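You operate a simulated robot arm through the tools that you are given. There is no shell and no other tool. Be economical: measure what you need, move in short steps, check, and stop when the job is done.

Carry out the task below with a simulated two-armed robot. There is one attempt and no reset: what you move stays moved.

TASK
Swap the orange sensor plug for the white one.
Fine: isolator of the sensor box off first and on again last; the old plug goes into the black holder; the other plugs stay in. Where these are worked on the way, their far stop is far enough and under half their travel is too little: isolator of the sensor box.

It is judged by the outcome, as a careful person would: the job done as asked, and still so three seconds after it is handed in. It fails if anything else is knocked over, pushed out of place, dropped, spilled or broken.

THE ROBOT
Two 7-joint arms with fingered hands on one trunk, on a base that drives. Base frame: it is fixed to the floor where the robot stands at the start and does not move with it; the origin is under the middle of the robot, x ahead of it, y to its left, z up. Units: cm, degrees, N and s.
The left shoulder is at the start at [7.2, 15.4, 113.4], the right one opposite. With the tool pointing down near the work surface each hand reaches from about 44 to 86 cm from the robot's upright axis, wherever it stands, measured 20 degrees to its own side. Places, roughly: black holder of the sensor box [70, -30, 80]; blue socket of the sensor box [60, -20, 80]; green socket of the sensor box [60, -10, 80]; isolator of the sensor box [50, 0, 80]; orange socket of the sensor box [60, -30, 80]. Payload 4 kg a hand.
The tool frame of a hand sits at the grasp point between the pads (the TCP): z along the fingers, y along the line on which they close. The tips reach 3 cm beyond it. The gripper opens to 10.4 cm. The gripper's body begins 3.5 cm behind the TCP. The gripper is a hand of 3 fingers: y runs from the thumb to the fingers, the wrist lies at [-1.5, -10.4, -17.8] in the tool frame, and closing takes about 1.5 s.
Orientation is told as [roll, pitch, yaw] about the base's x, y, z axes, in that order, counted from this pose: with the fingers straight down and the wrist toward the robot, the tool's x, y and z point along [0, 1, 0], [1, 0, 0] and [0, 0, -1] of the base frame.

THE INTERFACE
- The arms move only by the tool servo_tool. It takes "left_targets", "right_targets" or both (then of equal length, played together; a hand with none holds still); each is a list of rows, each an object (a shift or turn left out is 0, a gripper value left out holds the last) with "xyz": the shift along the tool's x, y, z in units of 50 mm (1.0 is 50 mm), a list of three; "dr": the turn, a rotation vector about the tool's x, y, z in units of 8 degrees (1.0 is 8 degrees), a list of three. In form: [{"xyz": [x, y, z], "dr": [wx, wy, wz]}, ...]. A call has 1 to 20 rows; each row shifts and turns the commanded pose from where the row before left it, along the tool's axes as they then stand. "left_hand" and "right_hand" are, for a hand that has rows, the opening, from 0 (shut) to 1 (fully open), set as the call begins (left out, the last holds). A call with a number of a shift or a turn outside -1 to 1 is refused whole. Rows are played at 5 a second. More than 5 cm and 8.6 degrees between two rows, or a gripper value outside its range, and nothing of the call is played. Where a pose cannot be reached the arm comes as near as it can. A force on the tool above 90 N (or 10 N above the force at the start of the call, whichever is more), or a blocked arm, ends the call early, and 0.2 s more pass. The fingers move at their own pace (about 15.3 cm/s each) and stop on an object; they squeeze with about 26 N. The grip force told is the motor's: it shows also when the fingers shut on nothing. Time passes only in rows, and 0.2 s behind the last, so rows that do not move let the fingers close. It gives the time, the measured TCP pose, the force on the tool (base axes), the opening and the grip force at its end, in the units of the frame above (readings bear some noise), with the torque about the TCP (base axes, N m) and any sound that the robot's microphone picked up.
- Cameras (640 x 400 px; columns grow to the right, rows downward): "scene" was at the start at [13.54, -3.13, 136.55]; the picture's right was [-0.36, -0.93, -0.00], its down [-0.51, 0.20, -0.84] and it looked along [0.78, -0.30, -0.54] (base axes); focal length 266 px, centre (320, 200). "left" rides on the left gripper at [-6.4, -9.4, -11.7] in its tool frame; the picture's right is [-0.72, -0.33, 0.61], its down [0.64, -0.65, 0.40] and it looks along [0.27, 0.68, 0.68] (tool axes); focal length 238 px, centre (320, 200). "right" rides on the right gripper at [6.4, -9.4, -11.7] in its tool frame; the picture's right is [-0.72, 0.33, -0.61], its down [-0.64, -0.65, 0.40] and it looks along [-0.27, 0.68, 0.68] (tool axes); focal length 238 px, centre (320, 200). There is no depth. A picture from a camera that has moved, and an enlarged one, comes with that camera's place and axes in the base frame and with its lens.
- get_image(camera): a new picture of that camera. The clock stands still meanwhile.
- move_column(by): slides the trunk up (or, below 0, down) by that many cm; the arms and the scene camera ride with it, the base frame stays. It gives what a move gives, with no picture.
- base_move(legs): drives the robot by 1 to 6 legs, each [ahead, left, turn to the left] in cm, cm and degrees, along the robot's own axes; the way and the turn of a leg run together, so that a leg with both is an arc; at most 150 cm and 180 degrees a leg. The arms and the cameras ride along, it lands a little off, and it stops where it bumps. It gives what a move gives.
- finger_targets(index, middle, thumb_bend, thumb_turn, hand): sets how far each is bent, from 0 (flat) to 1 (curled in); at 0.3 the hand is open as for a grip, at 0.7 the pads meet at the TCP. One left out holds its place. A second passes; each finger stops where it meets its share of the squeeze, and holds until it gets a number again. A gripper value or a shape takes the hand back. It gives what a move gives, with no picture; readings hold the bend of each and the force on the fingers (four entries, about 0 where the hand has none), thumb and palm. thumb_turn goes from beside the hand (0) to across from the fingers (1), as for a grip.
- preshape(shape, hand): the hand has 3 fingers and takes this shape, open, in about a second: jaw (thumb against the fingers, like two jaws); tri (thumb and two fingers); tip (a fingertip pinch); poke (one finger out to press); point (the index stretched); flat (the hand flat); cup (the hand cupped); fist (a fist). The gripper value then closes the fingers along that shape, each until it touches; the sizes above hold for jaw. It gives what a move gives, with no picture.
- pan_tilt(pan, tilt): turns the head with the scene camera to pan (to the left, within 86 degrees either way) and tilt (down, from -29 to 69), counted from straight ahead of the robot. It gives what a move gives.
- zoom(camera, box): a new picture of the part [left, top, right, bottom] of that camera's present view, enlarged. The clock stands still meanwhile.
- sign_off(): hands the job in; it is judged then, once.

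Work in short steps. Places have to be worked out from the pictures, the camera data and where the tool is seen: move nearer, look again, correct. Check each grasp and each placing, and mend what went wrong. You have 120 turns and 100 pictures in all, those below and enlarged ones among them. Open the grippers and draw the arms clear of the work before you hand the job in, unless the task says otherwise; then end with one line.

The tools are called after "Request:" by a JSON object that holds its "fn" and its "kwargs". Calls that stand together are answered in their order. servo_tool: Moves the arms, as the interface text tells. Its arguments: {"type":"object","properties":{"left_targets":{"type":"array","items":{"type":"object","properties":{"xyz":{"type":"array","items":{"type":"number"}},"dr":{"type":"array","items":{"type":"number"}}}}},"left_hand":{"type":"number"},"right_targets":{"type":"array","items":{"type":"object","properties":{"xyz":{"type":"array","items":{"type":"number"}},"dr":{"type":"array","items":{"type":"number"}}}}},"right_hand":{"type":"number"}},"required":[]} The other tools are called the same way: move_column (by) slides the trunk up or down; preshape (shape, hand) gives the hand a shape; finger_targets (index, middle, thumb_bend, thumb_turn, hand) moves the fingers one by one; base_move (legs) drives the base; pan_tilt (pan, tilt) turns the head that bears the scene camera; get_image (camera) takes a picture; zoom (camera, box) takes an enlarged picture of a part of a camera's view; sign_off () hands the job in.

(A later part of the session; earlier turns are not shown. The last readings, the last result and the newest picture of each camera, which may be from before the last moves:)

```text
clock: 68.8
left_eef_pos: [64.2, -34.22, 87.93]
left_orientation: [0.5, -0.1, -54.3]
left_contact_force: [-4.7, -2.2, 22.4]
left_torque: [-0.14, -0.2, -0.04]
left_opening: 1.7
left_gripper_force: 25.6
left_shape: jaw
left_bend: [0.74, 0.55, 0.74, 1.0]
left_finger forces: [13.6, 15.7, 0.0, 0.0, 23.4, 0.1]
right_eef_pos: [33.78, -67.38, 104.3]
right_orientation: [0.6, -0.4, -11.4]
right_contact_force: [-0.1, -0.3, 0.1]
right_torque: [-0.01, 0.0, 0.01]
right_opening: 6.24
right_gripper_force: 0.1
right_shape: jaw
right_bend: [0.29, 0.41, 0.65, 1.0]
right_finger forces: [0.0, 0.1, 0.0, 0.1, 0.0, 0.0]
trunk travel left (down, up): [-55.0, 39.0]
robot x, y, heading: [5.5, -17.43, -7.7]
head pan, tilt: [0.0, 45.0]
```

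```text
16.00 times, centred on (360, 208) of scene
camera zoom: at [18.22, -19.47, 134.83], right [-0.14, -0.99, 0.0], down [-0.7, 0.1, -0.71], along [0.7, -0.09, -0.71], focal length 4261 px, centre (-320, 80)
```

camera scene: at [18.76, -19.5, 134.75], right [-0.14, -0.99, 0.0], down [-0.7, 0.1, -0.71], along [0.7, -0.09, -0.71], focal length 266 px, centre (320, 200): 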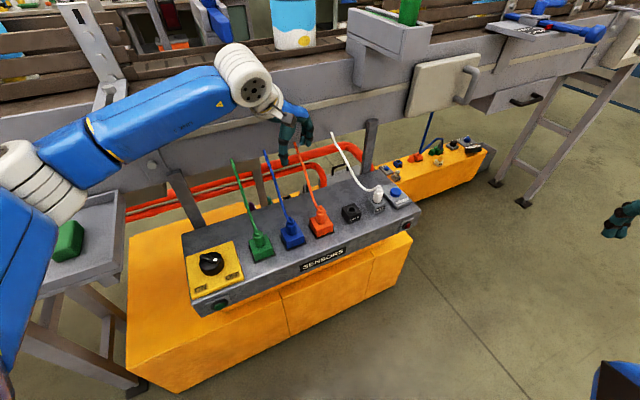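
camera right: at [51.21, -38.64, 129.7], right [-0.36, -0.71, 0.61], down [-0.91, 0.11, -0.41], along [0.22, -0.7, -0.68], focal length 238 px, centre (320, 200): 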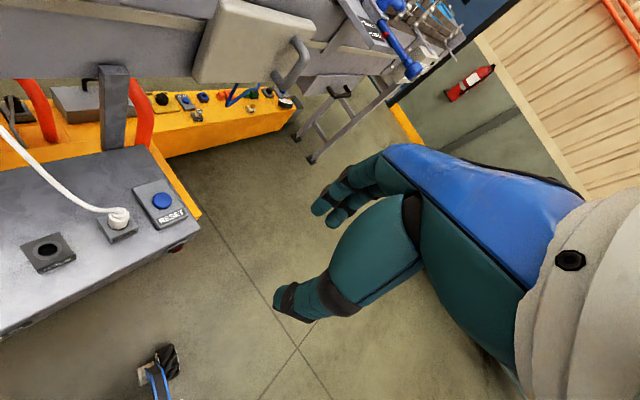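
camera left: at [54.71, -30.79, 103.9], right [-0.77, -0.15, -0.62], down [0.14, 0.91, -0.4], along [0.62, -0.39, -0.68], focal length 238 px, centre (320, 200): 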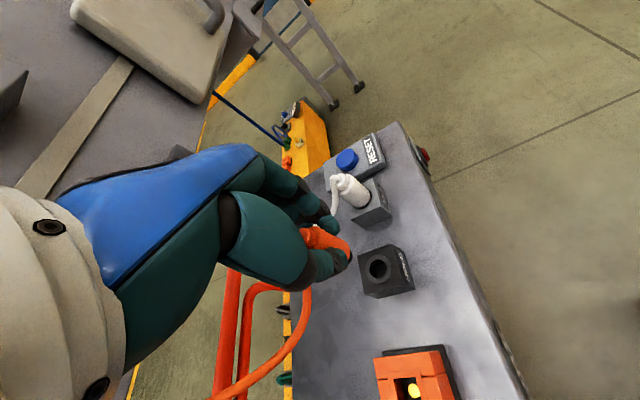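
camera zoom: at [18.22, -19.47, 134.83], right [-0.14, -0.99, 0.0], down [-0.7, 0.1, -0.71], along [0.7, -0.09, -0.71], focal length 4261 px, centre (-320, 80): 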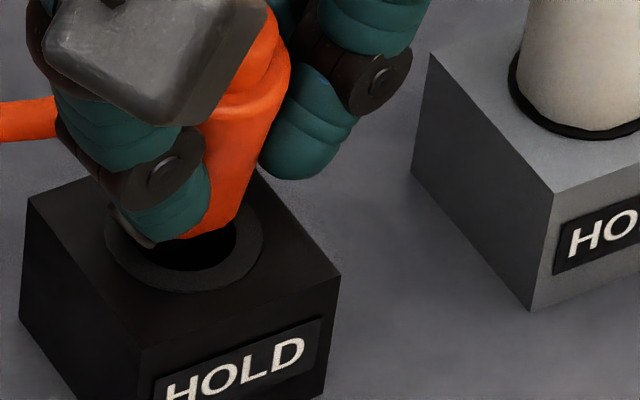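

The plug looks tilted by contact, so I lift it clear 1 cm and look again before another try.

Request:
{"fn": "servo_tool", "kwargs": {"left_targets": [{"xyz": [0, 0, -0.15]}, {"xyz": [0, 0, -0.15]}, {}, {}]}}

Request:
{"fn": "zoom", "kwargs": {"camera": "scene", "box": [335, 180, 385, 220]}}

Request:
{"fn": "zoom", "kwargs": {"camera": "left", "box": [310, 210, 400, 280]}}

```text
clock: 69.8
left_eef_pos: [64.47, -34.27, 88.96]
left_orientation: [0.5, 0.4, -54.1]
left_contact_force: [-0.3, 1.2, -0.3]
left_torque: [-0.02, 0.02, 0.01]
left_opening: 1.65
left_gripper_force: 26.1
left_shape: jaw
left_bend: [0.74, 0.56, 0.74, 1.0]
left_finger forces: [11.9, 11.2, 0.1, 0.0, 19.4, 0.0]
right_eef_pos: [34.28, -67.35, 103.87]
right_orientation: [0.6, -0.1, -11.5]
right_contact_force: [-0.6, 0.6, 0.3]
right_torque: [-0.01, 0.0, 0.01]
right_opening: 6.23
right_gripper_force: 0.0
right_shape: jaw
right_bend: [0.29, 0.41, 0.65, 1.0]
right_finger forces: [0.0, 0.0, 0.0, 0.0, 0.0, 0.0]
trunk travel left (down, up): [-55.0, 39.0]
robot x, y, heading: [5.86, -17.71, -8.1]
head pan, tilt: [0.0, 45.0]
```

```text
10.00 times, centred on (360, 200) of scene
camera zoom: at [18.85, -19.51, 134.73], right [-0.14, -0.99, 0.0], down [-0.7, 0.1, -0.71], along [0.7, -0.09, -0.71], focal length 2663 px, centre (-80, 200)
```

zoom: 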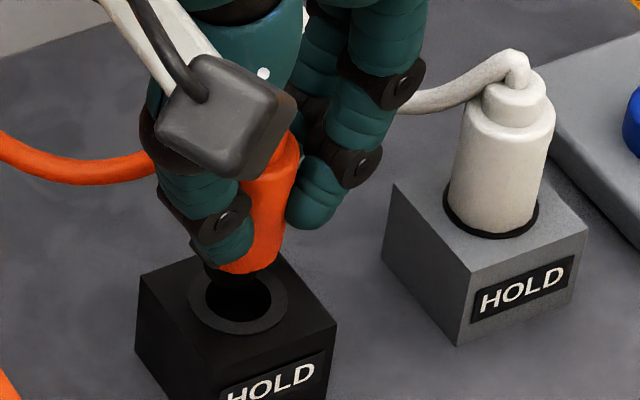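

```text
5.71 times, centred on (355, 245) of left
camera zoom: at [53.8, -30.56, 100.69], right [-0.77, -0.15, -0.62], down [0.14, 0.91, -0.4], along [0.62, -0.39, -0.68], focal length 1362 px, centre (120, -57)
```

zoom: 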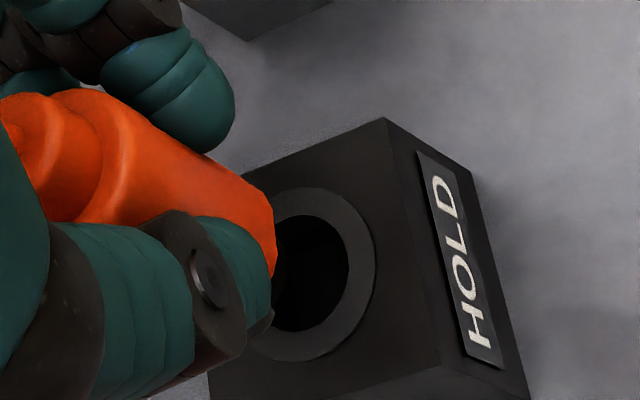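

The tip is now over the hole, but the plug leans (its bottom toward +y, roughly 6–9°). I rotate the hand about 6° to set it upright, keeping the tip in place, and look.

Request:
{"fn": "servo_tool", "kwargs": {"left_targets": [{"xyz": [0.066, -0.091, 0], "dr": [-0.61, -0.44, 0]}, {}, {}]}}

Request:
{"fn": "zoom", "kwargs": {"camera": "scene", "box": [335, 180, 385, 220]}}

Request:
{"fn": "zoom", "kwargs": {"camera": "left", "box": [310, 210, 400, 280]}}

```text
clock: 70.7
left_eef_pos: [64.5, -33.82, 89.0]
left_orientation: [-3.0, -4.6, -54.1]
left_contact_force: [0.0, -0.3, -0.2]
left_torque: [0.0, -0.01, 0.0]
left_opening: 1.65
left_gripper_force: 26.0
left_shape: jaw
left_bend: [0.74, 0.56, 0.74, 1.0]
left_finger forces: [11.9, 11.3, 0.1, 0.0, 19.4, 0.1]
right_eef_pos: [34.12, -67.45, 104.02]
right_orientation: [0.8, 0.0, -11.4]
right_contact_force: [0.3, -0.8, -1.1]
right_torque: [0.01, 0.0, 0.03]
right_opening: 6.24
right_gripper_force: 0.0
right_shape: jaw
right_bend: [0.29, 0.41, 0.65, 1.0]
right_finger forces: [0.1, 0.0, 0.0, 0.0, 0.0, 0.0]
trunk travel left (down, up): [-55.0, 39.0]
robot x, y, heading: [5.93, -17.43, -7.7]
head pan, tilt: [0.0, 45.0]
```

```text
10.00 times, centred on (360, 200) of scene
camera zoom: at [18.82, -19.57, 134.74], right [-0.13, -0.99, 0.0], down [-0.7, 0.1, -0.71], along [0.7, -0.09, -0.71], focal length 2663 px, centre (-80, 200)
```

zoom: 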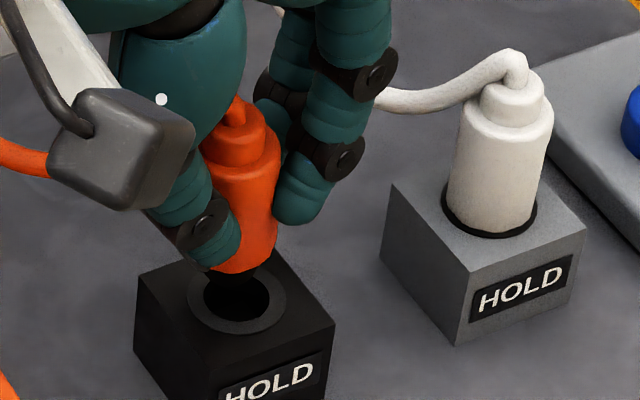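

```text
5.71 times, centred on (355, 245) of left
camera zoom: at [53.74, -28.79, 100.29], right [-0.77, -0.21, -0.6], down [0.14, 0.86, -0.49], along [0.62, -0.46, -0.63], focal length 1362 px, centre (120, -57)
```

zoom: 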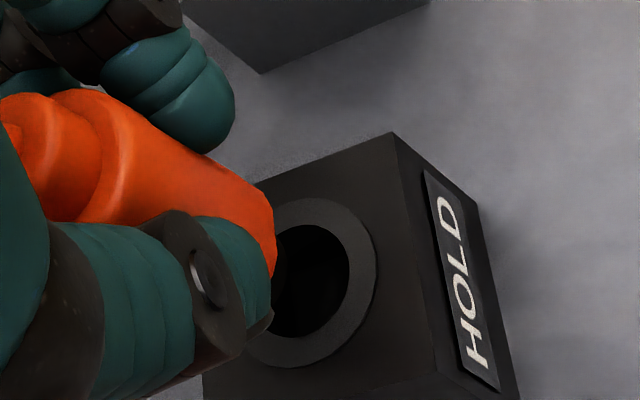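

Comparing with the vertical lines, the plug was in fact upright before, so I undo the rotation, with the tip still over the hole, and lower gently.

Request:
{"fn": "servo_tool", "kwargs": {"left_targets": [{"xyz": [-0.06, 0.083, 0], "dr": [0.55, 0.4, 0]}, {}, {"xyz": [0, 0, 0.1]}, {"xyz": [0, 0, 0.1]}, {"xyz": [0, 0, 0.06]}, {}]}}

Request:
{"fn": "zoom", "kwargs": {"camera": "scene", "box": [335, 180, 385, 220]}}

Request:
{"fn": "zoom", "kwargs": {"camera": "left", "box": [310, 210, 400, 280]}}

```text
clock: 72.0
left_eef_pos: [64.46, -34.28, 88.23]
left_orientation: [0.2, -0.6, -54.2]
left_contact_force: [-1.7, -0.7, 13.7]
left_torque: [-0.01, -0.13, -0.05]
left_opening: 1.72
left_gripper_force: 25.6
left_shape: jaw
left_bend: [0.74, 0.55, 0.74, 1.0]
left_finger forces: [13.0, 14.5, 0.0, 0.0, 22.8, 0.0]
right_eef_pos: [34.03, -67.27, 104.2]
right_orientation: [0.7, -0.3, -11.4]
right_contact_force: [-0.2, -0.5, 0.3]
right_torque: [-0.01, -0.02, -0.01]
right_opening: 6.24
right_gripper_force: 0.0
right_shape: jaw
right_bend: [0.29, 0.41, 0.65, 1.0]
right_finger forces: [0.1, 0.0, 0.1, 0.0, 0.1, 0.0]
trunk travel left (down, up): [-55.0, 39.0]
robot x, y, heading: [5.28, -17.69, -8.0]
head pan, tilt: [0.0, 45.0]
```

```text
10.00 times, centred on (360, 200) of scene
camera zoom: at [18.46, -19.43, 134.8], right [-0.14, -0.99, 0.0], down [-0.7, 0.1, -0.71], along [0.7, -0.09, -0.71], focal length 2663 px, centre (-80, 200)
```

zoom: 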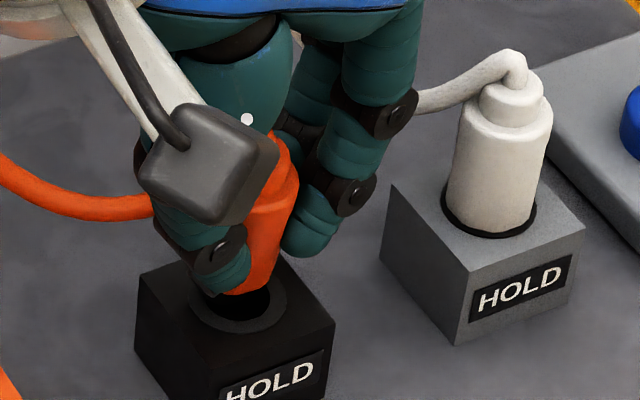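

```text
5.71 times, centred on (355, 245) of left
camera zoom: at [53.52, -30.3, 99.73], right [-0.77, -0.16, -0.62], down [0.14, 0.9, -0.41], along [0.62, -0.4, -0.67], focal length 1362 px, centre (120, -57)
```

zoom: 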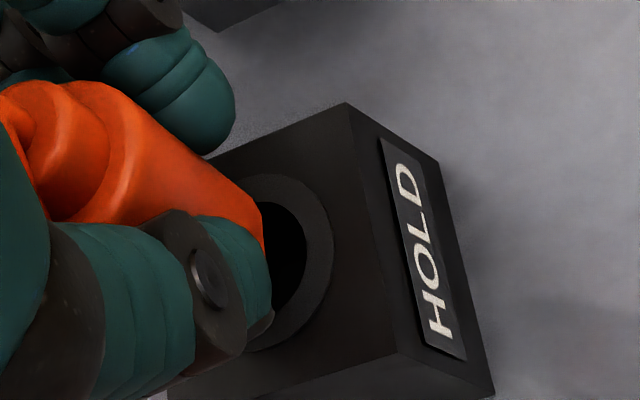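

Still on the rim; both views agree the tip is about 0.2 cm too far toward -y. I lift a little, shift +0.2 y and press again.

Request:
{"fn": "servo_tool", "kwargs": {"left_targets": [{"xyz": [0, 0, -0.12]}, {"xyz": [0.024, -0.033, 0]}, {"xyz": [0, 0, 0.1]}, {"xyz": [0, 0, 0.08]}, {}]}}

Request:
{"fn": "zoom", "kwargs": {"camera": "scene", "box": [335, 180, 385, 220]}}

```text
clock: 73.2
left_eef_pos: [64.12, -34.03, 87.98]
left_orientation: [0.4, -0.7, -54.3]
left_contact_force: [-1.1, -5.0, 26.0]
left_torque: [-0.28, -0.3, -0.06]
left_opening: 1.79
left_gripper_force: 25.8
left_shape: jaw
left_bend: [0.74, 0.54, 0.75, 1.0]
left_finger forces: [14.8, 17.2, 0.0, 0.1, 22.2, 0.0]
right_eef_pos: [33.7, -67.3, 104.29]
right_orientation: [0.6, -0.3, -11.4]
right_contact_force: [0.6, -0.2, -0.2]
right_torque: [-0.03, -0.01, -0.01]
right_opening: 6.27
right_gripper_force: 0.0
right_shape: jaw
right_bend: [0.29, 0.41, 0.65, 1.0]
right_finger forces: [0.0, 0.1, 0.0, 0.0, 0.0, 0.0]
trunk travel left (down, up): [-55.0, 39.0]
robot x, y, heading: [5.99, -17.31, -7.8]
head pan, tilt: [0.0, 45.0]
```

```text
10.00 times, centred on (360, 200) of scene
camera zoom: at [18.22, -19.52, 134.84], right [-0.14, -0.99, 0.0], down [-0.7, 0.1, -0.71], along [0.7, -0.09, -0.71], focal length 2663 px, centre (-80, 200)
```

zoom: 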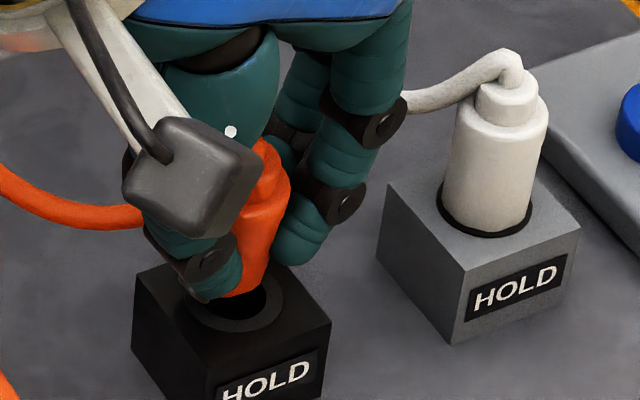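

Using only the unobstructed right edge, the plug does lean about 8–9°, and the 6° rotation had made it nearly upright. I lift, rotate again, and re-check.

Request:
{"fn": "servo_tool", "kwargs": {"left_targets": [{"xyz": [0, 0, -0.15]}, {"xyz": [0, 0, -0.15]}, {"xyz": [0.08, -0.11, 0], "dr": [-0.75, -0.54, 0]}, {}, {}]}}

Request:
{"fn": "zoom", "kwargs": {"camera": "scene", "box": [335, 180, 385, 220]}}

Request:
{"fn": "zoom", "kwargs": {"camera": "left", "box": [310, 210, 400, 280]}}

```text
clock: 74.5
left_eef_pos: [64.56, -33.5, 88.85]
left_orientation: [-4.1, -6.2, -54.0]
left_contact_force: [0.4, -0.6, -0.4]
left_torque: [-0.01, -0.01, -0.04]
left_opening: 1.69
left_gripper_force: 26.0
left_shape: jaw
left_bend: [0.74, 0.55, 0.75, 1.0]
left_finger forces: [12.0, 11.6, 0.0, 0.0, 19.5, 0.0]
right_eef_pos: [34.13, -67.46, 103.98]
right_orientation: [0.8, -0.1, -11.3]
right_contact_force: [0.6, -0.7, 0.9]
right_torque: [0.04, 0.0, -0.01]
right_opening: 6.24
right_gripper_force: 0.0
right_shape: jaw
right_bend: [0.29, 0.41, 0.65, 1.0]
right_finger forces: [0.0, 0.0, 0.1, 0.0, 0.1, 0.1]
trunk travel left (down, up): [-55.0, 39.0]
robot x, y, heading: [5.82, -17.71, -7.9]
head pan, tilt: [0.0, 45.0]
```

```text
10.00 times, centred on (360, 200) of scene
camera zoom: at [18.82, -19.65, 134.74], right [-0.14, -0.99, 0.0], down [-0.7, 0.1, -0.71], along [0.7, -0.09, -0.71], focal length 2663 px, centre (-80, 200)
```

zoom: 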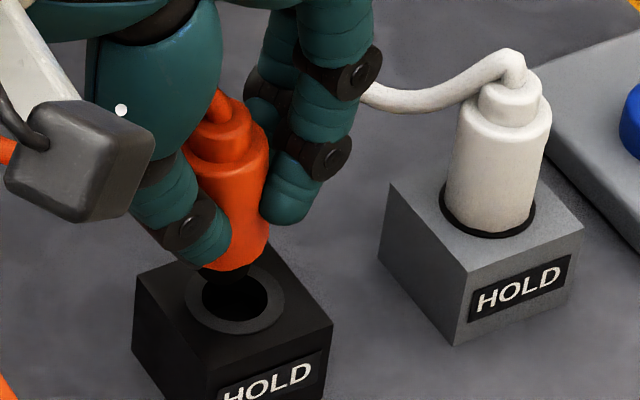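

```text
5.71 times, centred on (355, 245) of left
camera zoom: at [53.79, -28.15, 100.05], right [-0.77, -0.23, -0.59], down [0.14, 0.84, -0.52], along [0.62, -0.48, -0.62], focal length 1362 px, centre (120, -57)
```

zoom: 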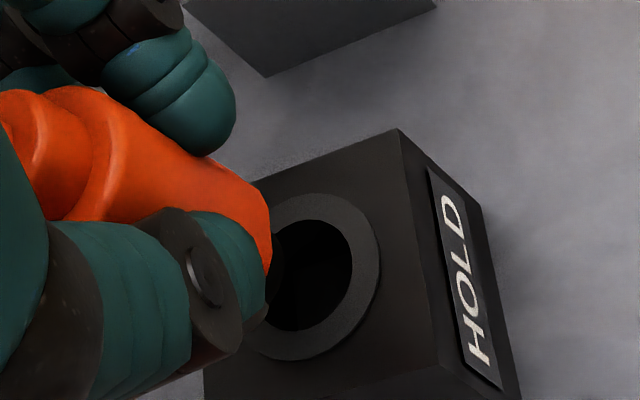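

The tip is nearly centred; the lean is now slightly over-corrected. I rotate back about 4°, compensate the tip, and look.

Request:
{"fn": "servo_tool", "kwargs": {"left_targets": [{"xyz": [-0.078, 0.057, 0], "dr": [0.38, 0.27, 0]}, {}, {}]}}

Request:
{"fn": "zoom", "kwargs": {"camera": "scene", "box": [340, 185, 380, 217]}}

```text
clock: 75.2
left_eef_pos: [64.41, -33.84, 89.13]
left_orientation: [-2.0, -3.2, -54.1]
left_contact_force: [-1.2, 0.0, 0.1]
left_torque: [0.0, 0.0, 0.03]
left_opening: 1.69
left_gripper_force: 25.7
left_shape: jaw
left_bend: [0.74, 0.55, 0.75, 1.0]
left_finger forces: [12.0, 11.5, 0.1, 0.0, 19.5, 0.0]
right_eef_pos: [34.11, -67.33, 104.05]
right_orientation: [0.7, 0.0, -11.3]
right_contact_force: [-0.2, 0.4, -0.1]
right_torque: [0.01, -0.01, 0.02]
right_opening: 6.27
right_gripper_force: 0.0
right_shape: jaw
right_bend: [0.29, 0.41, 0.65, 1.0]
right_finger forces: [0.1, 0.0, 0.1, 0.0, 0.1, 0.0]
trunk travel left (down, up): [-55.0, 39.0]
robot x, y, heading: [5.48, -17.53, -7.8]
head pan, tilt: [0.0, 45.0]
```

```text
12.50 times, centred on (360, 201) of scene
camera zoom: at [18.82, -19.46, 134.74], right [-0.14, -0.99, 0.0], down [-0.7, 0.1, -0.71], along [0.7, -0.09, -0.71], focal length 3329 px, centre (-180, 188)
```

zoom: 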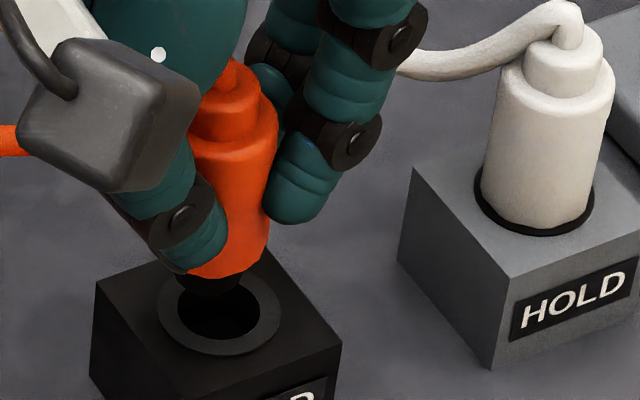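

Now the plug is upright and the tip is about 0.15 cm off in y. I nudge it and lower gently.

Request:
{"fn": "servo_tool", "kwargs": {"left_targets": [{"xyz": [-0.02, 0.026, 0.06]}, {"xyz": [0, 0, 0.08]}, {"xyz": [0, 0, 0.08]}, {"xyz": [0, 0, 0.06]}, {}]}}

Request:
{"fn": "zoom", "kwargs": {"camera": "scene", "box": [340, 185, 380, 217]}}

Request:
{"fn": "zoom", "kwargs": {"camera": "left", "box": [310, 210, 400, 280]}}

```text
clock: 76.5
left_eef_pos: [64.35, -34.05, 87.6]
left_orientation: [-2.0, -3.2, -54.2]
left_contact_force: [-0.4, 0.1, 0.2]
left_torque: [0.01, 0.02, 0.01]
left_opening: 1.69
left_gripper_force: 25.6
left_shape: jaw
left_bend: [0.74, 0.55, 0.75, 1.0]
left_finger forces: [12.1, 11.3, 0.0, 0.0, 19.6, 0.1]
right_eef_pos: [34.23, -67.26, 104.03]
right_orientation: [0.6, -0.1, -11.4]
right_contact_force: [-0.3, -0.7, 0.3]
right_torque: [0.0, 0.0, -0.02]
right_opening: 6.24
right_gripper_force: 0.0
right_shape: jaw
right_bend: [0.29, 0.41, 0.65, 1.0]
right_finger forces: [0.0, 0.0, 0.0, 0.1, 0.0, 0.0]
trunk travel left (down, up): [-55.0, 39.0]
robot x, y, heading: [5.48, -17.65, -7.9]
head pan, tilt: [0.0, 45.0]
```

```text
12.50 times, centred on (360, 201) of scene
camera zoom: at [18.8, -19.48, 134.74], right [-0.14, -0.99, 0.0], down [-0.7, 0.1, -0.71], along [0.7, -0.09, -0.71], focal length 3329 px, centre (-180, 188)
```

zoom: 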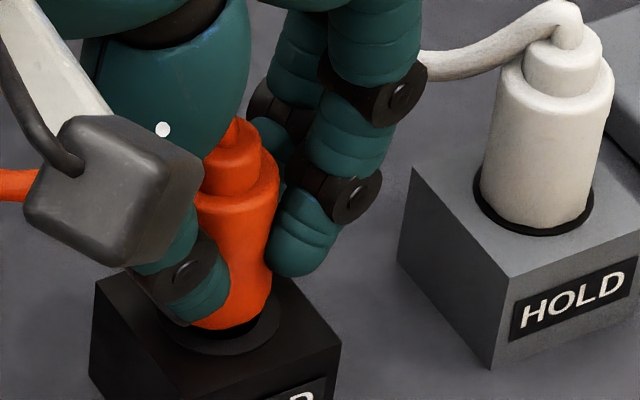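

```text
5.71 times, centred on (355, 245) of left
camera zoom: at [53.55, -29.38, 98.99], right [-0.77, -0.2, -0.61], down [0.14, 0.88, -0.46], along [0.62, -0.44, -0.65], focal length 1362 px, centre (120, -57)
```

zoom: 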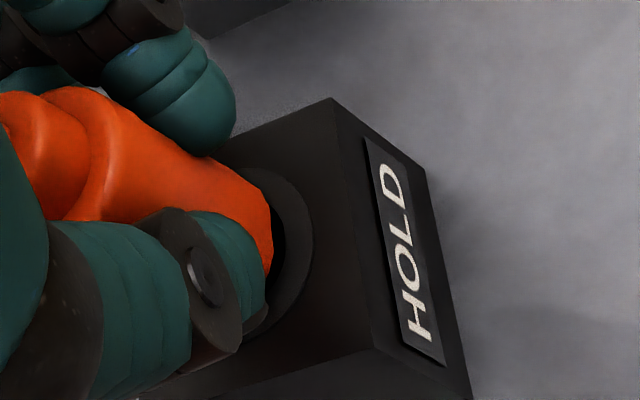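

The tip slid in without force. I lower further until it seats.

Request:
{"fn": "servo_tool", "kwargs": {"left_targets": [{"xyz": [0, 0, 0.06]}, {"xyz": [0, 0, 0.06]}, {"xyz": [0, 0, 0.05]}, {}]}}

Request:
{"fn": "zoom", "kwargs": {"camera": "scene", "box": [340, 185, 380, 217]}}

```text
clock: 77.5
left_eef_pos: [64.32, -34.16, 86.99]
left_orientation: [-2.0, -3.4, -54.3]
left_contact_force: [-1.7, -2.0, 8.1]
left_torque: [-0.05, -0.02, 0.02]
left_opening: 1.7
left_gripper_force: 26.3
left_shape: jaw
left_bend: [0.74, 0.55, 0.75, 1.0]
left_finger forces: [14.1, 12.4, 0.0, 0.1, 21.2, 0.1]
right_eef_pos: [34.11, -67.35, 104.06]
right_orientation: [0.6, -0.1, -11.4]
right_contact_force: [0.5, 0.3, -1.0]
right_torque: [-0.02, 0.0, -0.04]
right_opening: 6.28
right_gripper_force: 0.0
right_shape: jaw
right_bend: [0.29, 0.41, 0.65, 1.0]
right_finger forces: [0.1, 0.0, 0.0, 0.0, 0.0, 0.1]
trunk travel left (down, up): [-55.0, 39.0]
robot x, y, heading: [5.47, -17.74, -7.8]
head pan, tilt: [0.0, 45.0]
```

```text
12.50 times, centred on (360, 201) of scene
camera zoom: at [18.6, -19.51, 134.78], right [-0.14, -0.99, 0.0], down [-0.7, 0.1, -0.71], along [0.7, -0.09, -0.71], focal length 3329 px, centre (-180, 188)
```

zoom: 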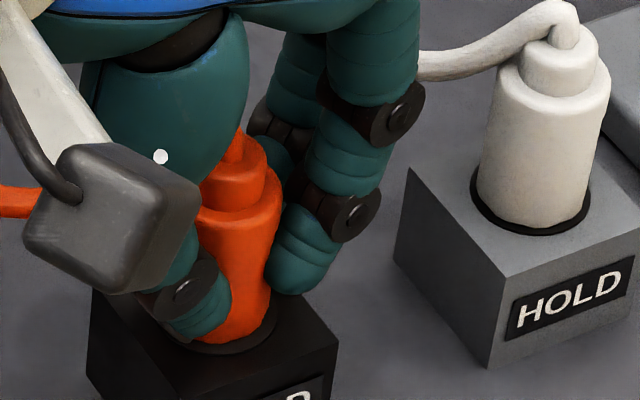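

It looks seated like the white plug. I press slightly more to make sure.

Request:
{"fn": "servo_tool", "kwargs": {"left_targets": [{"xyz": [0, 0, 0.06]}, {"xyz": [0, 0, 0.06]}, {}]}}

Request:
{"fn": "zoom", "kwargs": {"camera": "scene", "box": [340, 185, 380, 217]}}

```text
clock: 78.2
left_eef_pos: [64.12, -34.01, 86.75]
left_orientation: [-2.0, -3.9, -54.2]
left_contact_force: [0.4, 0.0, 29.8]
left_torque: [-0.19, -0.23, 0.01]
left_opening: 1.88
left_gripper_force: 25.7
left_shape: jaw
left_bend: [0.74, 0.54, 0.76, 1.0]
left_finger forces: [14.0, 16.3, 0.1, 0.0, 24.6, 0.1]
right_eef_pos: [33.8, -67.09, 104.17]
right_orientation: [0.6, -0.2, -11.4]
right_contact_force: [0.1, -0.2, 0.5]
right_torque: [-0.02, -0.01, -0.02]
right_opening: 6.26
right_gripper_force: 0.0
right_shape: jaw
right_bend: [0.29, 0.41, 0.65, 1.0]
right_finger forces: [0.1, 0.0, 0.0, 0.1, 0.1, 0.1]
trunk travel left (down, up): [-55.0, 39.0]
robot x, y, heading: [5.99, -17.96, -7.7]
head pan, tilt: [0.0, 45.0]
```

```text
12.50 times, centred on (360, 201) of scene
camera zoom: at [18.16, -19.27, 134.85], right [-0.13, -0.99, 0.0], down [-0.7, 0.1, -0.71], along [0.7, -0.1, -0.7], focal length 3329 px, centre (-180, 188)
```

zoom: 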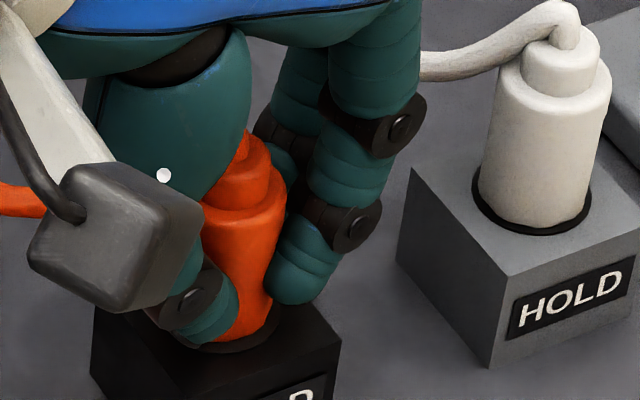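

30 N and no more travel: it is seated. I relieve the press, open moderately and rise straight up.

Request:
{"fn": "servo_tool", "kwargs": {"left_targets": [{"xyz": [0, 0, -0.12]}, {}]}}

Request:
{"fn": "servo_tool", "kwargs": {"left_targets": [{}, {}, {}, {}, {"xyz": [0, 0, -0.3]}, {"xyz": [0, 0, -0.6]}, {"xyz": [0, 0, -0.9]}, {}], "left_hand": 0.5}}

Request:
{"fn": "zoom", "kwargs": {"camera": "scene", "box": [290, 150, 430, 250]}}

Request:
{"fn": "get_image", "kwargs": {"camera": "left"}}

```text
clock: 78.8
left_eef_pos: [64.21, -34.0, 86.73]
left_orientation: [-2.0, -3.3, -54.2]
left_contact_force: [-3.1, -3.1, 16.4]
left_torque: [-0.12, -0.08, -0.06]
left_opening: 1.85
left_gripper_force: 25.9
left_shape: jaw
left_bend: [0.74, 0.54, 0.76, 1.0]
left_finger forces: [15.7, 14.3, 0.0, 0.0, 22.6, 0.0]
right_eef_pos: [33.88, -67.32, 104.14]
right_orientation: [0.6, -0.2, -11.3]
right_contact_force: [0.0, -0.7, -0.1]
right_torque: [-0.01, 0.0, 0.01]
right_opening: 6.27
right_gripper_force: 0.0
right_shape: jaw
right_bend: [0.29, 0.41, 0.65, 1.0]
right_finger forces: [0.0, 0.0, 0.0, 0.1, 0.0, 0.1]
trunk travel left (down, up): [-55.0, 39.0]
robot x, y, heading: [5.7, -17.92, -7.8]
head pan, tilt: [0.0, 45.0]
```

```text
clock: 80.7
left_eef_pos: [64.44, -32.96, 95.49]
left_orientation: [-2.0, -3.2, -54.2]
left_contact_force: [0.2, 0.2, 0.0]
left_torque: [0.01, 0.03, -0.02]
left_opening: 5.18
left_gripper_force: 0.1
left_shape: jaw
left_bend: [0.74, 0.45, 0.7, 1.0]
left_finger forces: [0.0, 0.1, 0.1, 0.0, 0.1, 0.0]
right_eef_pos: [34.16, -67.34, 104.0]
right_orientation: [0.6, -0.1, -11.4]
right_contact_force: [-0.1, -0.3, -0.2]
right_torque: [-0.01, -0.01, -0.02]
right_opening: 6.25
right_gripper_force: 0.0
right_shape: jaw
right_bend: [0.29, 0.41, 0.65, 1.0]
right_finger forces: [0.0, 0.1, 0.0, 0.0, 0.0, 0.0]
trunk travel left (down, up): [-55.0, 39.0]
robot x, y, heading: [5.38, -17.72, -7.8]
head pan, tilt: [0.0, 45.0]
```

```text
4.00 times, centred on (360, 200) of scene
camera zoom: at [18.86, -19.48, 134.74], right [-0.14, -0.99, 0.0], down [-0.7, 0.1, -0.71], along [0.7, -0.09, -0.71], focal length 1065 px, centre (160, 200)
```

zoom: 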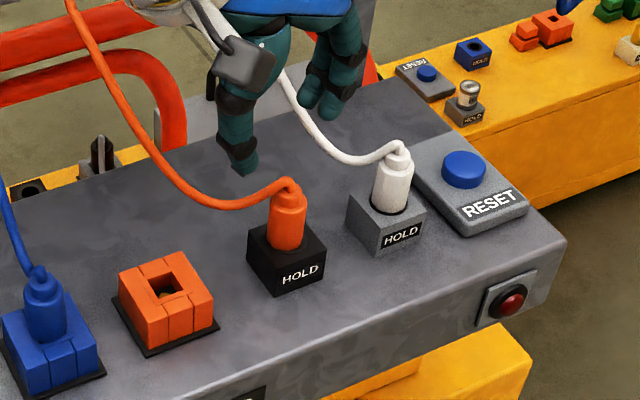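

```text
29 pictures are left
camera left: at [53.69, -28.48, 106.91], right [-0.77, -0.2, -0.6], down [0.14, 0.88, -0.46], along [0.62, -0.44, -0.65], focal length 238 px, centre (320, 200)
```

left: 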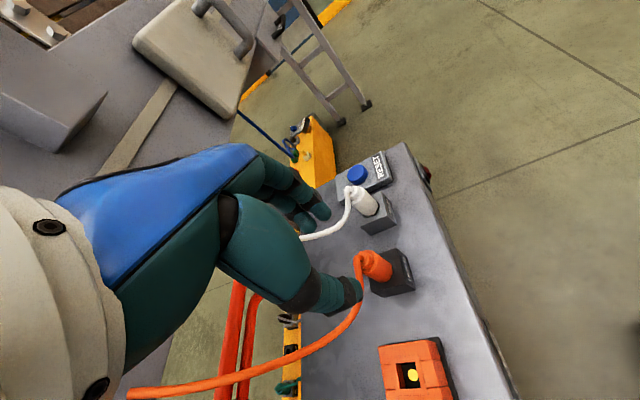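

The orange plug stands in the black holder. White's axis is near [67.2, -42.0]. I level the hand, rise, move over white and lower to z about 92 (saving pictures, 29 left).

Request:
{"fn": "servo_tool", "kwargs": {"left_targets": [{"xyz": [0, 0, -0.7], "dr": [0.4, 0.29, 0]}, {"xyz": [-0.2, 0.6, 0]}, {"xyz": [-0.2, 0.6, 0]}, {"xyz": [-0.2, 0.6, 0]}, {}]}}

```text
clock: 81.8
left_eef_pos: [67.19, -42.15, 99.19]
left_orientation: [0.3, -0.1, -54.2]
left_contact_force: [-0.2, 0.1, 0.6]
left_torque: [0.0, 0.0, 0.0]
left_opening: 5.14
left_gripper_force: 0.0
left_shape: jaw
left_bend: [0.74, 0.45, 0.7, 1.0]
left_finger forces: [0.0, 0.1, 0.0, 0.0, 0.0, 0.0]
right_eef_pos: [34.25, -67.16, 104.0]
right_orientation: [0.6, -0.1, -11.4]
right_contact_force: [0.0, -0.9, 0.1]
right_torque: [-0.01, 0.0, -0.02]
right_opening: 6.25
right_gripper_force: 0.1
right_shape: jaw
right_bend: [0.29, 0.41, 0.65, 1.0]
right_finger forces: [0.0, 0.0, 0.0, 0.0, 0.1, 0.0]
trunk travel left (down, up): [-55.0, 39.0]
robot x, y, heading: [5.81, -17.6, -7.9]
head pan, tilt: [0.0, 45.0]
```

The hand is over white as commanded. I lower 6.5 cm and look with the left camera.

Request:
{"fn": "servo_tool", "kwargs": {"left_targets": [{"xyz": [0, 0, 0.65]}, {"xyz": [0, 0, 0.65]}, {}]}}

Request:
{"fn": "zoom", "kwargs": {"camera": "left", "box": [240, 150, 500, 350]}}

Request:
{"fn": "zoom", "kwargs": {"camera": "scene", "box": [330, 140, 430, 220]}}

```text
clock: 82.7
left_eef_pos: [67.08, -42.26, 92.88]
left_orientation: [0.2, -0.2, -54.2]
left_contact_force: [-0.6, -0.1, 0.8]
left_torque: [0.02, 0.0, 0.04]
left_opening: 5.17
left_gripper_force: 0.1
left_shape: jaw
left_bend: [0.74, 0.45, 0.7, 1.0]
left_finger forces: [0.1, 0.0, 0.0, 0.0, 0.0, 0.0]
right_eef_pos: [34.1, -67.3, 104.11]
right_orientation: [0.6, -0.1, -11.4]
right_contact_force: [0.9, 0.8, -0.3]
right_torque: [0.0, 0.0, 0.0]
right_opening: 6.26
right_gripper_force: 0.0
right_shape: jaw
right_bend: [0.29, 0.41, 0.65, 1.0]
right_finger forces: [0.0, 0.1, 0.1, 0.0, 0.0, 0.0]
trunk travel left (down, up): [-55.0, 39.0]
robot x, y, heading: [5.61, -17.55, -7.9]
head pan, tilt: [0.0, 45.0]
```

```text
2.00 times, centred on (370, 250) of left
camera zoom: at [56.34, -38.51, 104.59], right [-0.77, -0.15, -0.62], down [0.14, 0.91, -0.4], along [0.62, -0.4, -0.68], focal length 477 px, centre (220, 100)
```

zoom: 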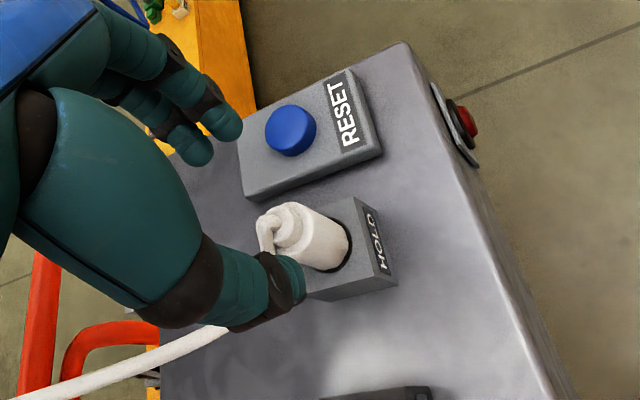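

```text
5.00 times, centred on (380, 180) of scene
camera zoom: at [18.77, -19.54, 134.75], right [-0.14, -0.99, 0.0], down [-0.7, 0.1, -0.71], along [0.7, -0.09, -0.71], focal length 1331 px, centre (20, 300)
```

zoom: 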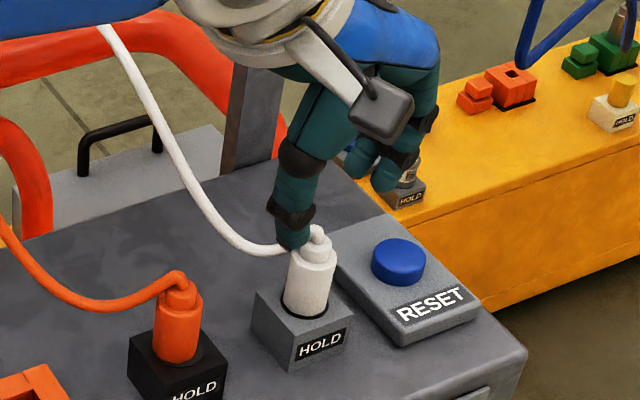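

The white cable leaves the plug sideways (+y), right under the thumb. I rise a little and rotate the hand to yaw about -20° so the cable runs out of the open side, with the thumb in front and the fingers behind.

Request:
{"fn": "servo_tool", "kwargs": {"left_targets": [{"xyz": [0, 0, -0.4]}, {"dr": [0, 0, -1]}, {"dr": [0, 0, -1]}, {"dr": [0, 0, -1]}, {"dr": [0, 0, -1]}, {"dr": [0, 0, -0.3]}, {}]}}

Request:
{"fn": "zoom", "kwargs": {"camera": "left", "box": [240, 150, 500, 350]}}

```text
clock: 84.2
left_eef_pos: [67.13, -42.19, 94.86]
left_orientation: [0.2, -0.1, -19.8]
left_contact_force: [0.8, -0.6, 0.5]
left_torque: [-0.02, -0.02, 0.01]
left_opening: 5.17
left_gripper_force: 0.0
left_shape: jaw
left_bend: [0.74, 0.45, 0.7, 1.0]
left_finger forces: [0.0, 0.0, 0.0, 0.0, 0.0, 0.1]
right_eef_pos: [34.22, -67.29, 104.11]
right_orientation: [0.7, -0.2, -11.3]
right_contact_force: [-0.1, -0.2, 0.1]
right_torque: [0.03, -0.01, 0.02]
right_opening: 6.25
right_gripper_force: 0.2
right_shape: jaw
right_bend: [0.29, 0.41, 0.65, 1.0]
right_finger forces: [0.0, 0.0, 0.0, 0.0, 0.0, 0.0]
trunk travel left (down, up): [-55.0, 39.0]
robot x, y, heading: [5.82, -17.52, -8.0]
head pan, tilt: [0.0, 45.0]
```

```text
2.00 times, centred on (370, 250) of left
camera zoom: at [56.06, -45.14, 106.51], right [-0.55, -0.57, -0.62], down [-0.4, 0.82, -0.4], along [0.74, 0.02, -0.67], focal length 477 px, centre (220, 100)
```

zoom: 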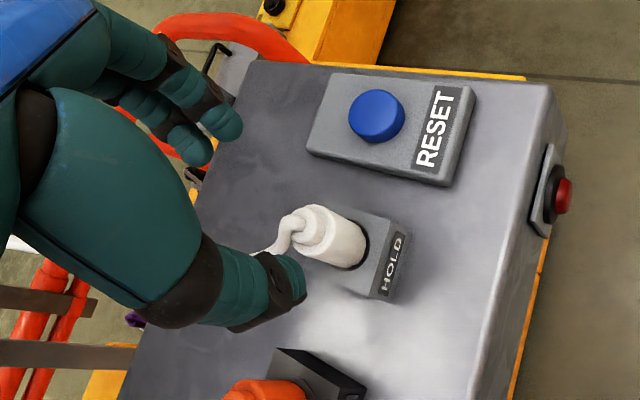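

Axis of white is about [67.15, -42.35] and the cable runs out of the hand's open side. I lower to z about 87.6 and check.

Request:
{"fn": "servo_tool", "kwargs": {"left_targets": [{"xyz": [-0.03, 0, 0.4]}, {"xyz": [0, 0, 0.4]}, {"xyz": [0, 0, 0.35]}, {"xyz": [0, 0, 0.3]}, {}]}}

Request:
{"fn": "zoom", "kwargs": {"camera": "left", "box": [240, 150, 440, 310]}}

Request:
{"fn": "zoom", "kwargs": {"camera": "scene", "box": [340, 150, 420, 214]}}

```text
clock: 85.5
left_eef_pos: [67.06, -42.53, 87.56]
left_orientation: [0.1, -0.2, -19.8]
left_contact_force: [0.3, -0.3, 0.0]
left_torque: [-0.04, -0.01, 0.0]
left_opening: 5.17
left_gripper_force: 0.0
left_shape: jaw
left_bend: [0.74, 0.45, 0.7, 1.0]
left_finger forces: [0.1, 0.0, 0.0, 0.0, 0.0, 0.0]
right_eef_pos: [34.08, -67.37, 103.98]
right_orientation: [0.6, -0.1, -11.5]
right_contact_force: [-0.1, -0.2, 0.9]
right_torque: [0.02, 0.0, -0.01]
right_opening: 6.26
right_gripper_force: 0.1
right_shape: jaw
right_bend: [0.29, 0.41, 0.65, 1.0]
right_finger forces: [0.0, 0.1, 0.0, 0.0, 0.0, 0.1]
trunk travel left (down, up): [-55.0, 39.0]
robot x, y, heading: [5.77, -17.73, -7.7]
head pan, tilt: [0.0, 45.0]
```

```text
2.50 times, centred on (340, 230) of left
camera zoom: at [55.99, -45.4, 99.22], right [-0.55, -0.56, -0.62], down [-0.39, 0.83, -0.4], along [0.74, 0.02, -0.67], focal length 596 px, centre (270, 125)
```

zoom: 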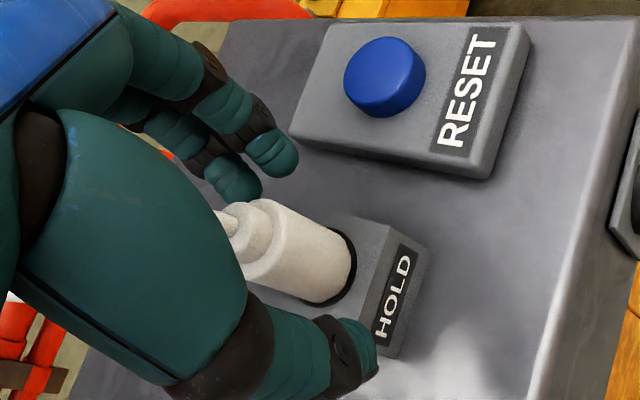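

```text
6.25 times, centred on (380, 182) of scene
camera zoom: at [18.79, -19.57, 134.74], right [-0.14, -0.99, 0.0], down [-0.7, 0.1, -0.71], along [0.7, -0.09, -0.71], focal length 1664 px, centre (-55, 312)
```

zoom: 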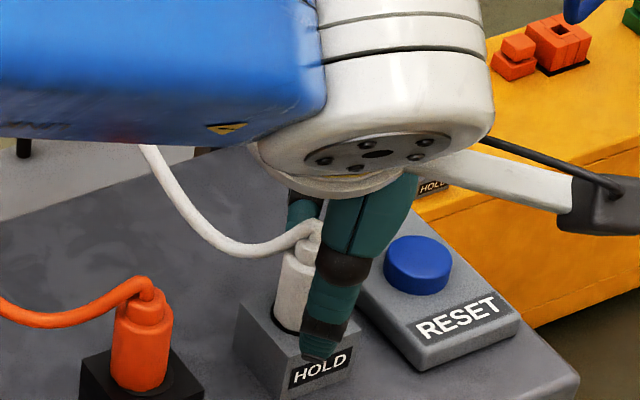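

The hand is about 0.5 cm too far right and short; the axis is about [67.45, -42.05]. I shift accordingly, lower slightly and close.

Request:
{"fn": "servo_tool", "kwargs": {"left_targets": [{"xyz": [0.11, 0.045, 0]}, {"xyz": [0, 0, 0.04]}, {}]}}

Request:
{"fn": "servo_tool", "kwargs": {"left_targets": [{}, {}, {}, {}, {}, {}, {}], "left_hand": 0}}

Request:
{"fn": "zoom", "kwargs": {"camera": "left", "box": [240, 150, 440, 310]}}

```text
clock: 86.2
left_eef_pos: [67.53, -41.95, 87.41]
left_orientation: [0.3, -0.2, -19.8]
left_contact_force: [-0.6, -0.7, 0.8]
left_torque: [0.02, 0.02, 0.01]
left_opening: 5.15
left_gripper_force: 0.1
left_shape: jaw
left_bend: [0.74, 0.45, 0.7, 1.0]
left_finger forces: [0.0, 0.0, 0.0, 0.0, 0.0, 0.0]
right_eef_pos: [34.21, -67.33, 104.16]
right_orientation: [0.5, -0.1, -11.4]
right_contact_force: [-0.3, -0.3, -1.5]
right_torque: [0.02, 0.02, 0.01]
right_opening: 6.24
right_gripper_force: 0.1
right_shape: jaw
right_bend: [0.29, 0.41, 0.65, 1.0]
right_finger forces: [0.0, 0.0, 0.1, 0.1, 0.1, 0.0]
trunk travel left (down, up): [-55.0, 39.0]
robot x, y, heading: [5.34, -17.77, -8.1]
head pan, tilt: [0.0, 45.0]
```

```text
clock: 87.8
left_eef_pos: [67.51, -41.96, 87.33]
left_orientation: [0.3, -0.2, -19.8]
left_contact_force: [0.3, 0.2, 0.0]
left_torque: [0.01, -0.02, -0.03]
left_opening: 1.58
left_gripper_force: 26.2
left_shape: jaw
left_bend: [0.73, 0.64, 0.74, 1.0]
left_finger forces: [15.3, 7.3, 0.0, 0.0, 23.1, 0.0]
right_eef_pos: [34.19, -67.27, 103.98]
right_orientation: [0.6, -0.1, -11.4]
right_contact_force: [0.9, -0.2, 0.3]
right_torque: [-0.01, -0.04, 0.0]
right_opening: 6.28
right_gripper_force: 0.0
right_shape: jaw
right_bend: [0.29, 0.41, 0.65, 1.0]
right_finger forces: [0.0, 0.1, 0.1, 0.1, 0.0, 0.0]
trunk travel left (down, up): [-55.0, 39.0]
robot x, y, heading: [5.53, -17.88, -7.9]
head pan, tilt: [0.0, 45.0]
```

```text
2.50 times, centred on (340, 230) of left
camera zoom: at [56.45, -44.87, 98.94], right [-0.55, -0.56, -0.62], down [-0.39, 0.83, -0.4], along [0.74, 0.02, -0.68], focal length 596 px, centre (270, 125)
```

zoom: 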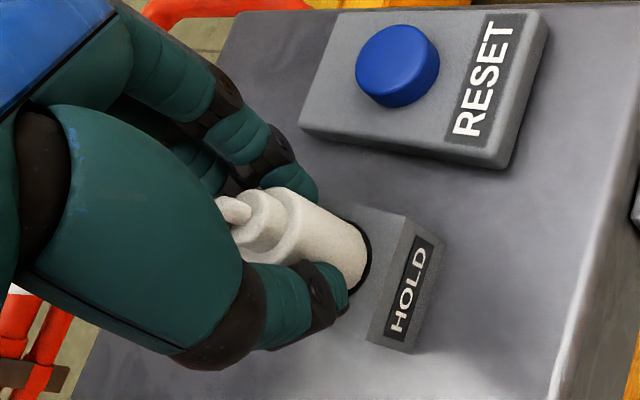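

Firm three-finger grip on the white plug. I pull straight up to about z 93.

Request:
{"fn": "servo_tool", "kwargs": {"left_targets": [{"xyz": [0, 0, -0.1]}, {"xyz": [0, 0, -0.1]}, {"xyz": [0, 0, -0.2]}, {"xyz": [0, 0, -0.4]}, {"xyz": [0, 0, -0.5]}, {}]}}

Request:
{"fn": "zoom", "kwargs": {"camera": "scene", "box": [290, 120, 450, 240]}}

```text
clock: 89.2
left_eef_pos: [67.48, -42.13, 93.81]
left_orientation: [0.1, -0.2, -19.8]
left_contact_force: [0.1, -0.1, -0.6]
left_torque: [0.02, 0.04, -0.05]
left_opening: 1.6
left_gripper_force: 25.7
left_shape: jaw
left_bend: [0.73, 0.64, 0.74, 1.0]
left_finger forces: [15.4, 7.3, 0.1, 0.1, 23.0, 0.1]
right_eef_pos: [34.13, -67.28, 104.11]
right_orientation: [0.6, 0.0, -11.5]
right_contact_force: [-0.2, -0.9, 0.8]
right_torque: [0.03, 0.0, -0.03]
right_opening: 6.28
right_gripper_force: 0.1
right_shape: jaw
right_bend: [0.29, 0.41, 0.65, 1.0]
right_finger forces: [0.0, 0.1, 0.1, 0.0, 0.0, 0.1]
trunk travel left (down, up): [-55.0, 39.0]
robot x, y, heading: [5.95, -17.66, -7.7]
head pan, tilt: [0.0, 45.0]
```

```text
3.33 times, centred on (370, 180) of scene
camera zoom: at [18.85, -19.57, 134.74], right [-0.14, -0.99, 0.0], down [-0.7, 0.1, -0.71], along [0.7, -0.09, -0.71], focal length 888 px, centre (153, 267)
```

zoom: 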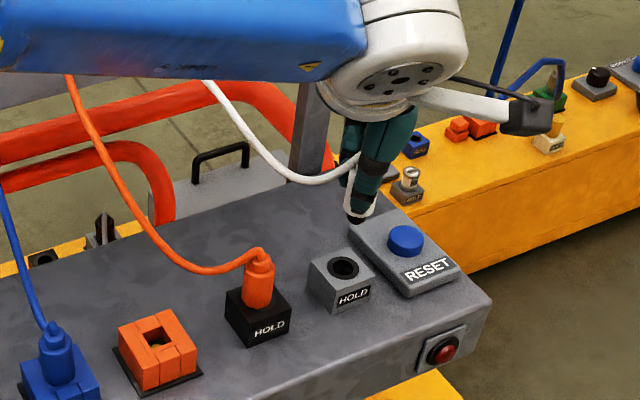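

White is out. I raise to z 99, turn back to yaw -54°, and carry it high over the holder to above the orange socket.

Request:
{"fn": "servo_tool", "kwargs": {"left_targets": [{"xyz": [0, 0, -0.55]}, {"xyz": [0, 0, -0.55]}, {"dr": [0, 0, 1]}, {"dr": [0, 0, 1]}, {"dr": [0, 0, 1]}, {"dr": [0, 0, 1]}, {"dr": [0, 0, 0.3]}, {"xyz": [0.162, -0.55, 0]}, {"xyz": [0.162, -0.55, 0]}, {"xyz": [0.162, -0.55, 0]}, {"xyz": [0.162, -0.55, 0]}, {"xyz": [0.162, -0.55, 0]}, {"xyz": [0.162, -0.55, 0]}, {}, {}]}}

Request:
{"fn": "zoom", "kwargs": {"camera": "scene", "box": [260, 130, 400, 240]}}

```text
clock: 92.5
left_eef_pos: [61.77, -25.88, 99.32]
left_orientation: [0.3, 0.0, -54.2]
left_contact_force: [0.1, -0.6, -0.1]
left_torque: [0.0, -0.05, -0.01]
left_opening: 1.57
left_gripper_force: 25.8
left_shape: jaw
left_bend: [0.73, 0.65, 0.74, 1.0]
left_finger forces: [15.4, 7.5, 0.0, 0.0, 22.9, 0.1]
right_eef_pos: [34.19, -67.48, 103.95]
right_orientation: [0.7, -0.1, -11.4]
right_contact_force: [0.4, -0.4, 0.4]
right_torque: [-0.01, 0.0, 0.04]
right_opening: 6.26
right_gripper_force: 0.0
right_shape: jaw
right_bend: [0.29, 0.41, 0.65, 1.0]
right_finger forces: [0.1, 0.1, 0.0, 0.0, 0.0, 0.0]
trunk travel left (down, up): [-55.0, 39.0]
robot x, y, heading: [5.45, -17.99, -7.6]
head pan, tilt: [0.0, 45.0]
```

```text
3.64 times, centred on (330, 185) of scene
camera zoom: at [18.81, -19.55, 134.74], right [-0.13, -0.99, 0.0], down [-0.7, 0.1, -0.71], along [0.7, -0.09, -0.71], focal length 968 px, centre (284, 254)
```

zoom: 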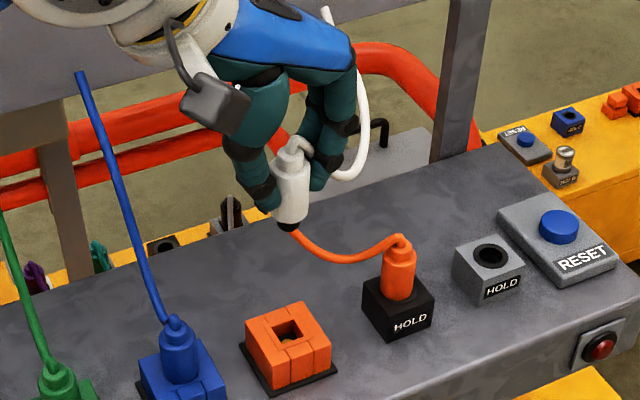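

White is above the socket. I lower until the tip is just above the socket block and check both views.

Request:
{"fn": "servo_tool", "kwargs": {"left_targets": [{"xyz": [0, 0, 0.6]}, {"xyz": [0, 0, 0.6]}, {"xyz": [0, 0, 0.6]}, {}, {}]}}

Request:
{"fn": "zoom", "kwargs": {"camera": "scene", "box": [305, 190, 355, 230]}}

Request:
{"fn": "zoom", "kwargs": {"camera": "left", "box": [310, 210, 400, 280]}}

```text
clock: 93.7
left_eef_pos: [61.95, -25.51, 90.43]
left_orientation: [0.3, 0.0, -54.2]
left_contact_force: [-0.3, -0.4, 0.1]
left_torque: [0.02, 0.0, 0.03]
left_opening: 1.58
left_gripper_force: 25.8
left_shape: jaw
left_bend: [0.73, 0.65, 0.74, 1.0]
left_finger forces: [15.5, 7.7, 0.0, 0.0, 22.9, 0.1]
right_eef_pos: [34.2, -67.4, 103.93]
right_orientation: [0.5, -0.1, -11.5]
right_contact_force: [0.6, 0.0, 0.4]
right_torque: [0.03, 0.0, -0.02]
right_opening: 6.26
right_gripper_force: 0.2
right_shape: jaw
right_bend: [0.29, 0.41, 0.65, 1.0]
right_finger forces: [0.0, 0.0, 0.0, 0.0, 0.0, 0.1]
trunk travel left (down, up): [-55.0, 39.0]
robot x, y, heading: [5.57, -17.71, -7.7]
head pan, tilt: [0.0, 45.0]
```

```text
10.00 times, centred on (330, 210) of scene
camera zoom: at [18.81, -19.42, 134.74], right [-0.14, -0.99, 0.0], down [-0.7, 0.1, -0.71], along [0.7, -0.09, -0.71], focal length 2663 px, centre (220, 100)
```

zoom: 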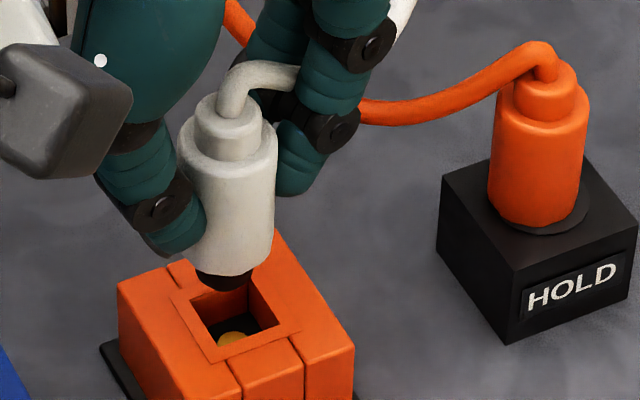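

```text
5.71 times, centred on (355, 245) of left
camera zoom: at [51.17, -21.67, 102.15], right [-0.77, -0.15, -0.62], down [0.14, 0.91, -0.4], along [0.62, -0.4, -0.68], focal length 1362 px, centre (120, -57)
```

zoom: 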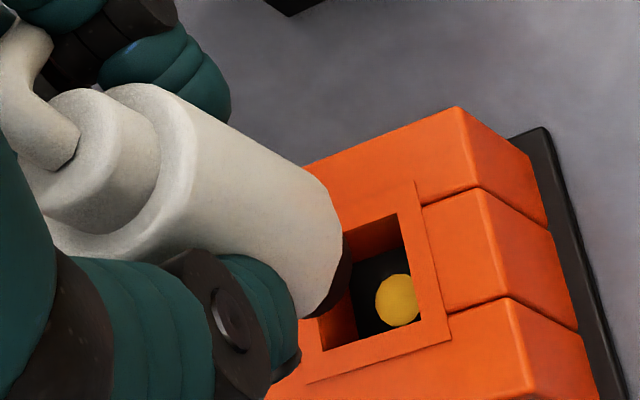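

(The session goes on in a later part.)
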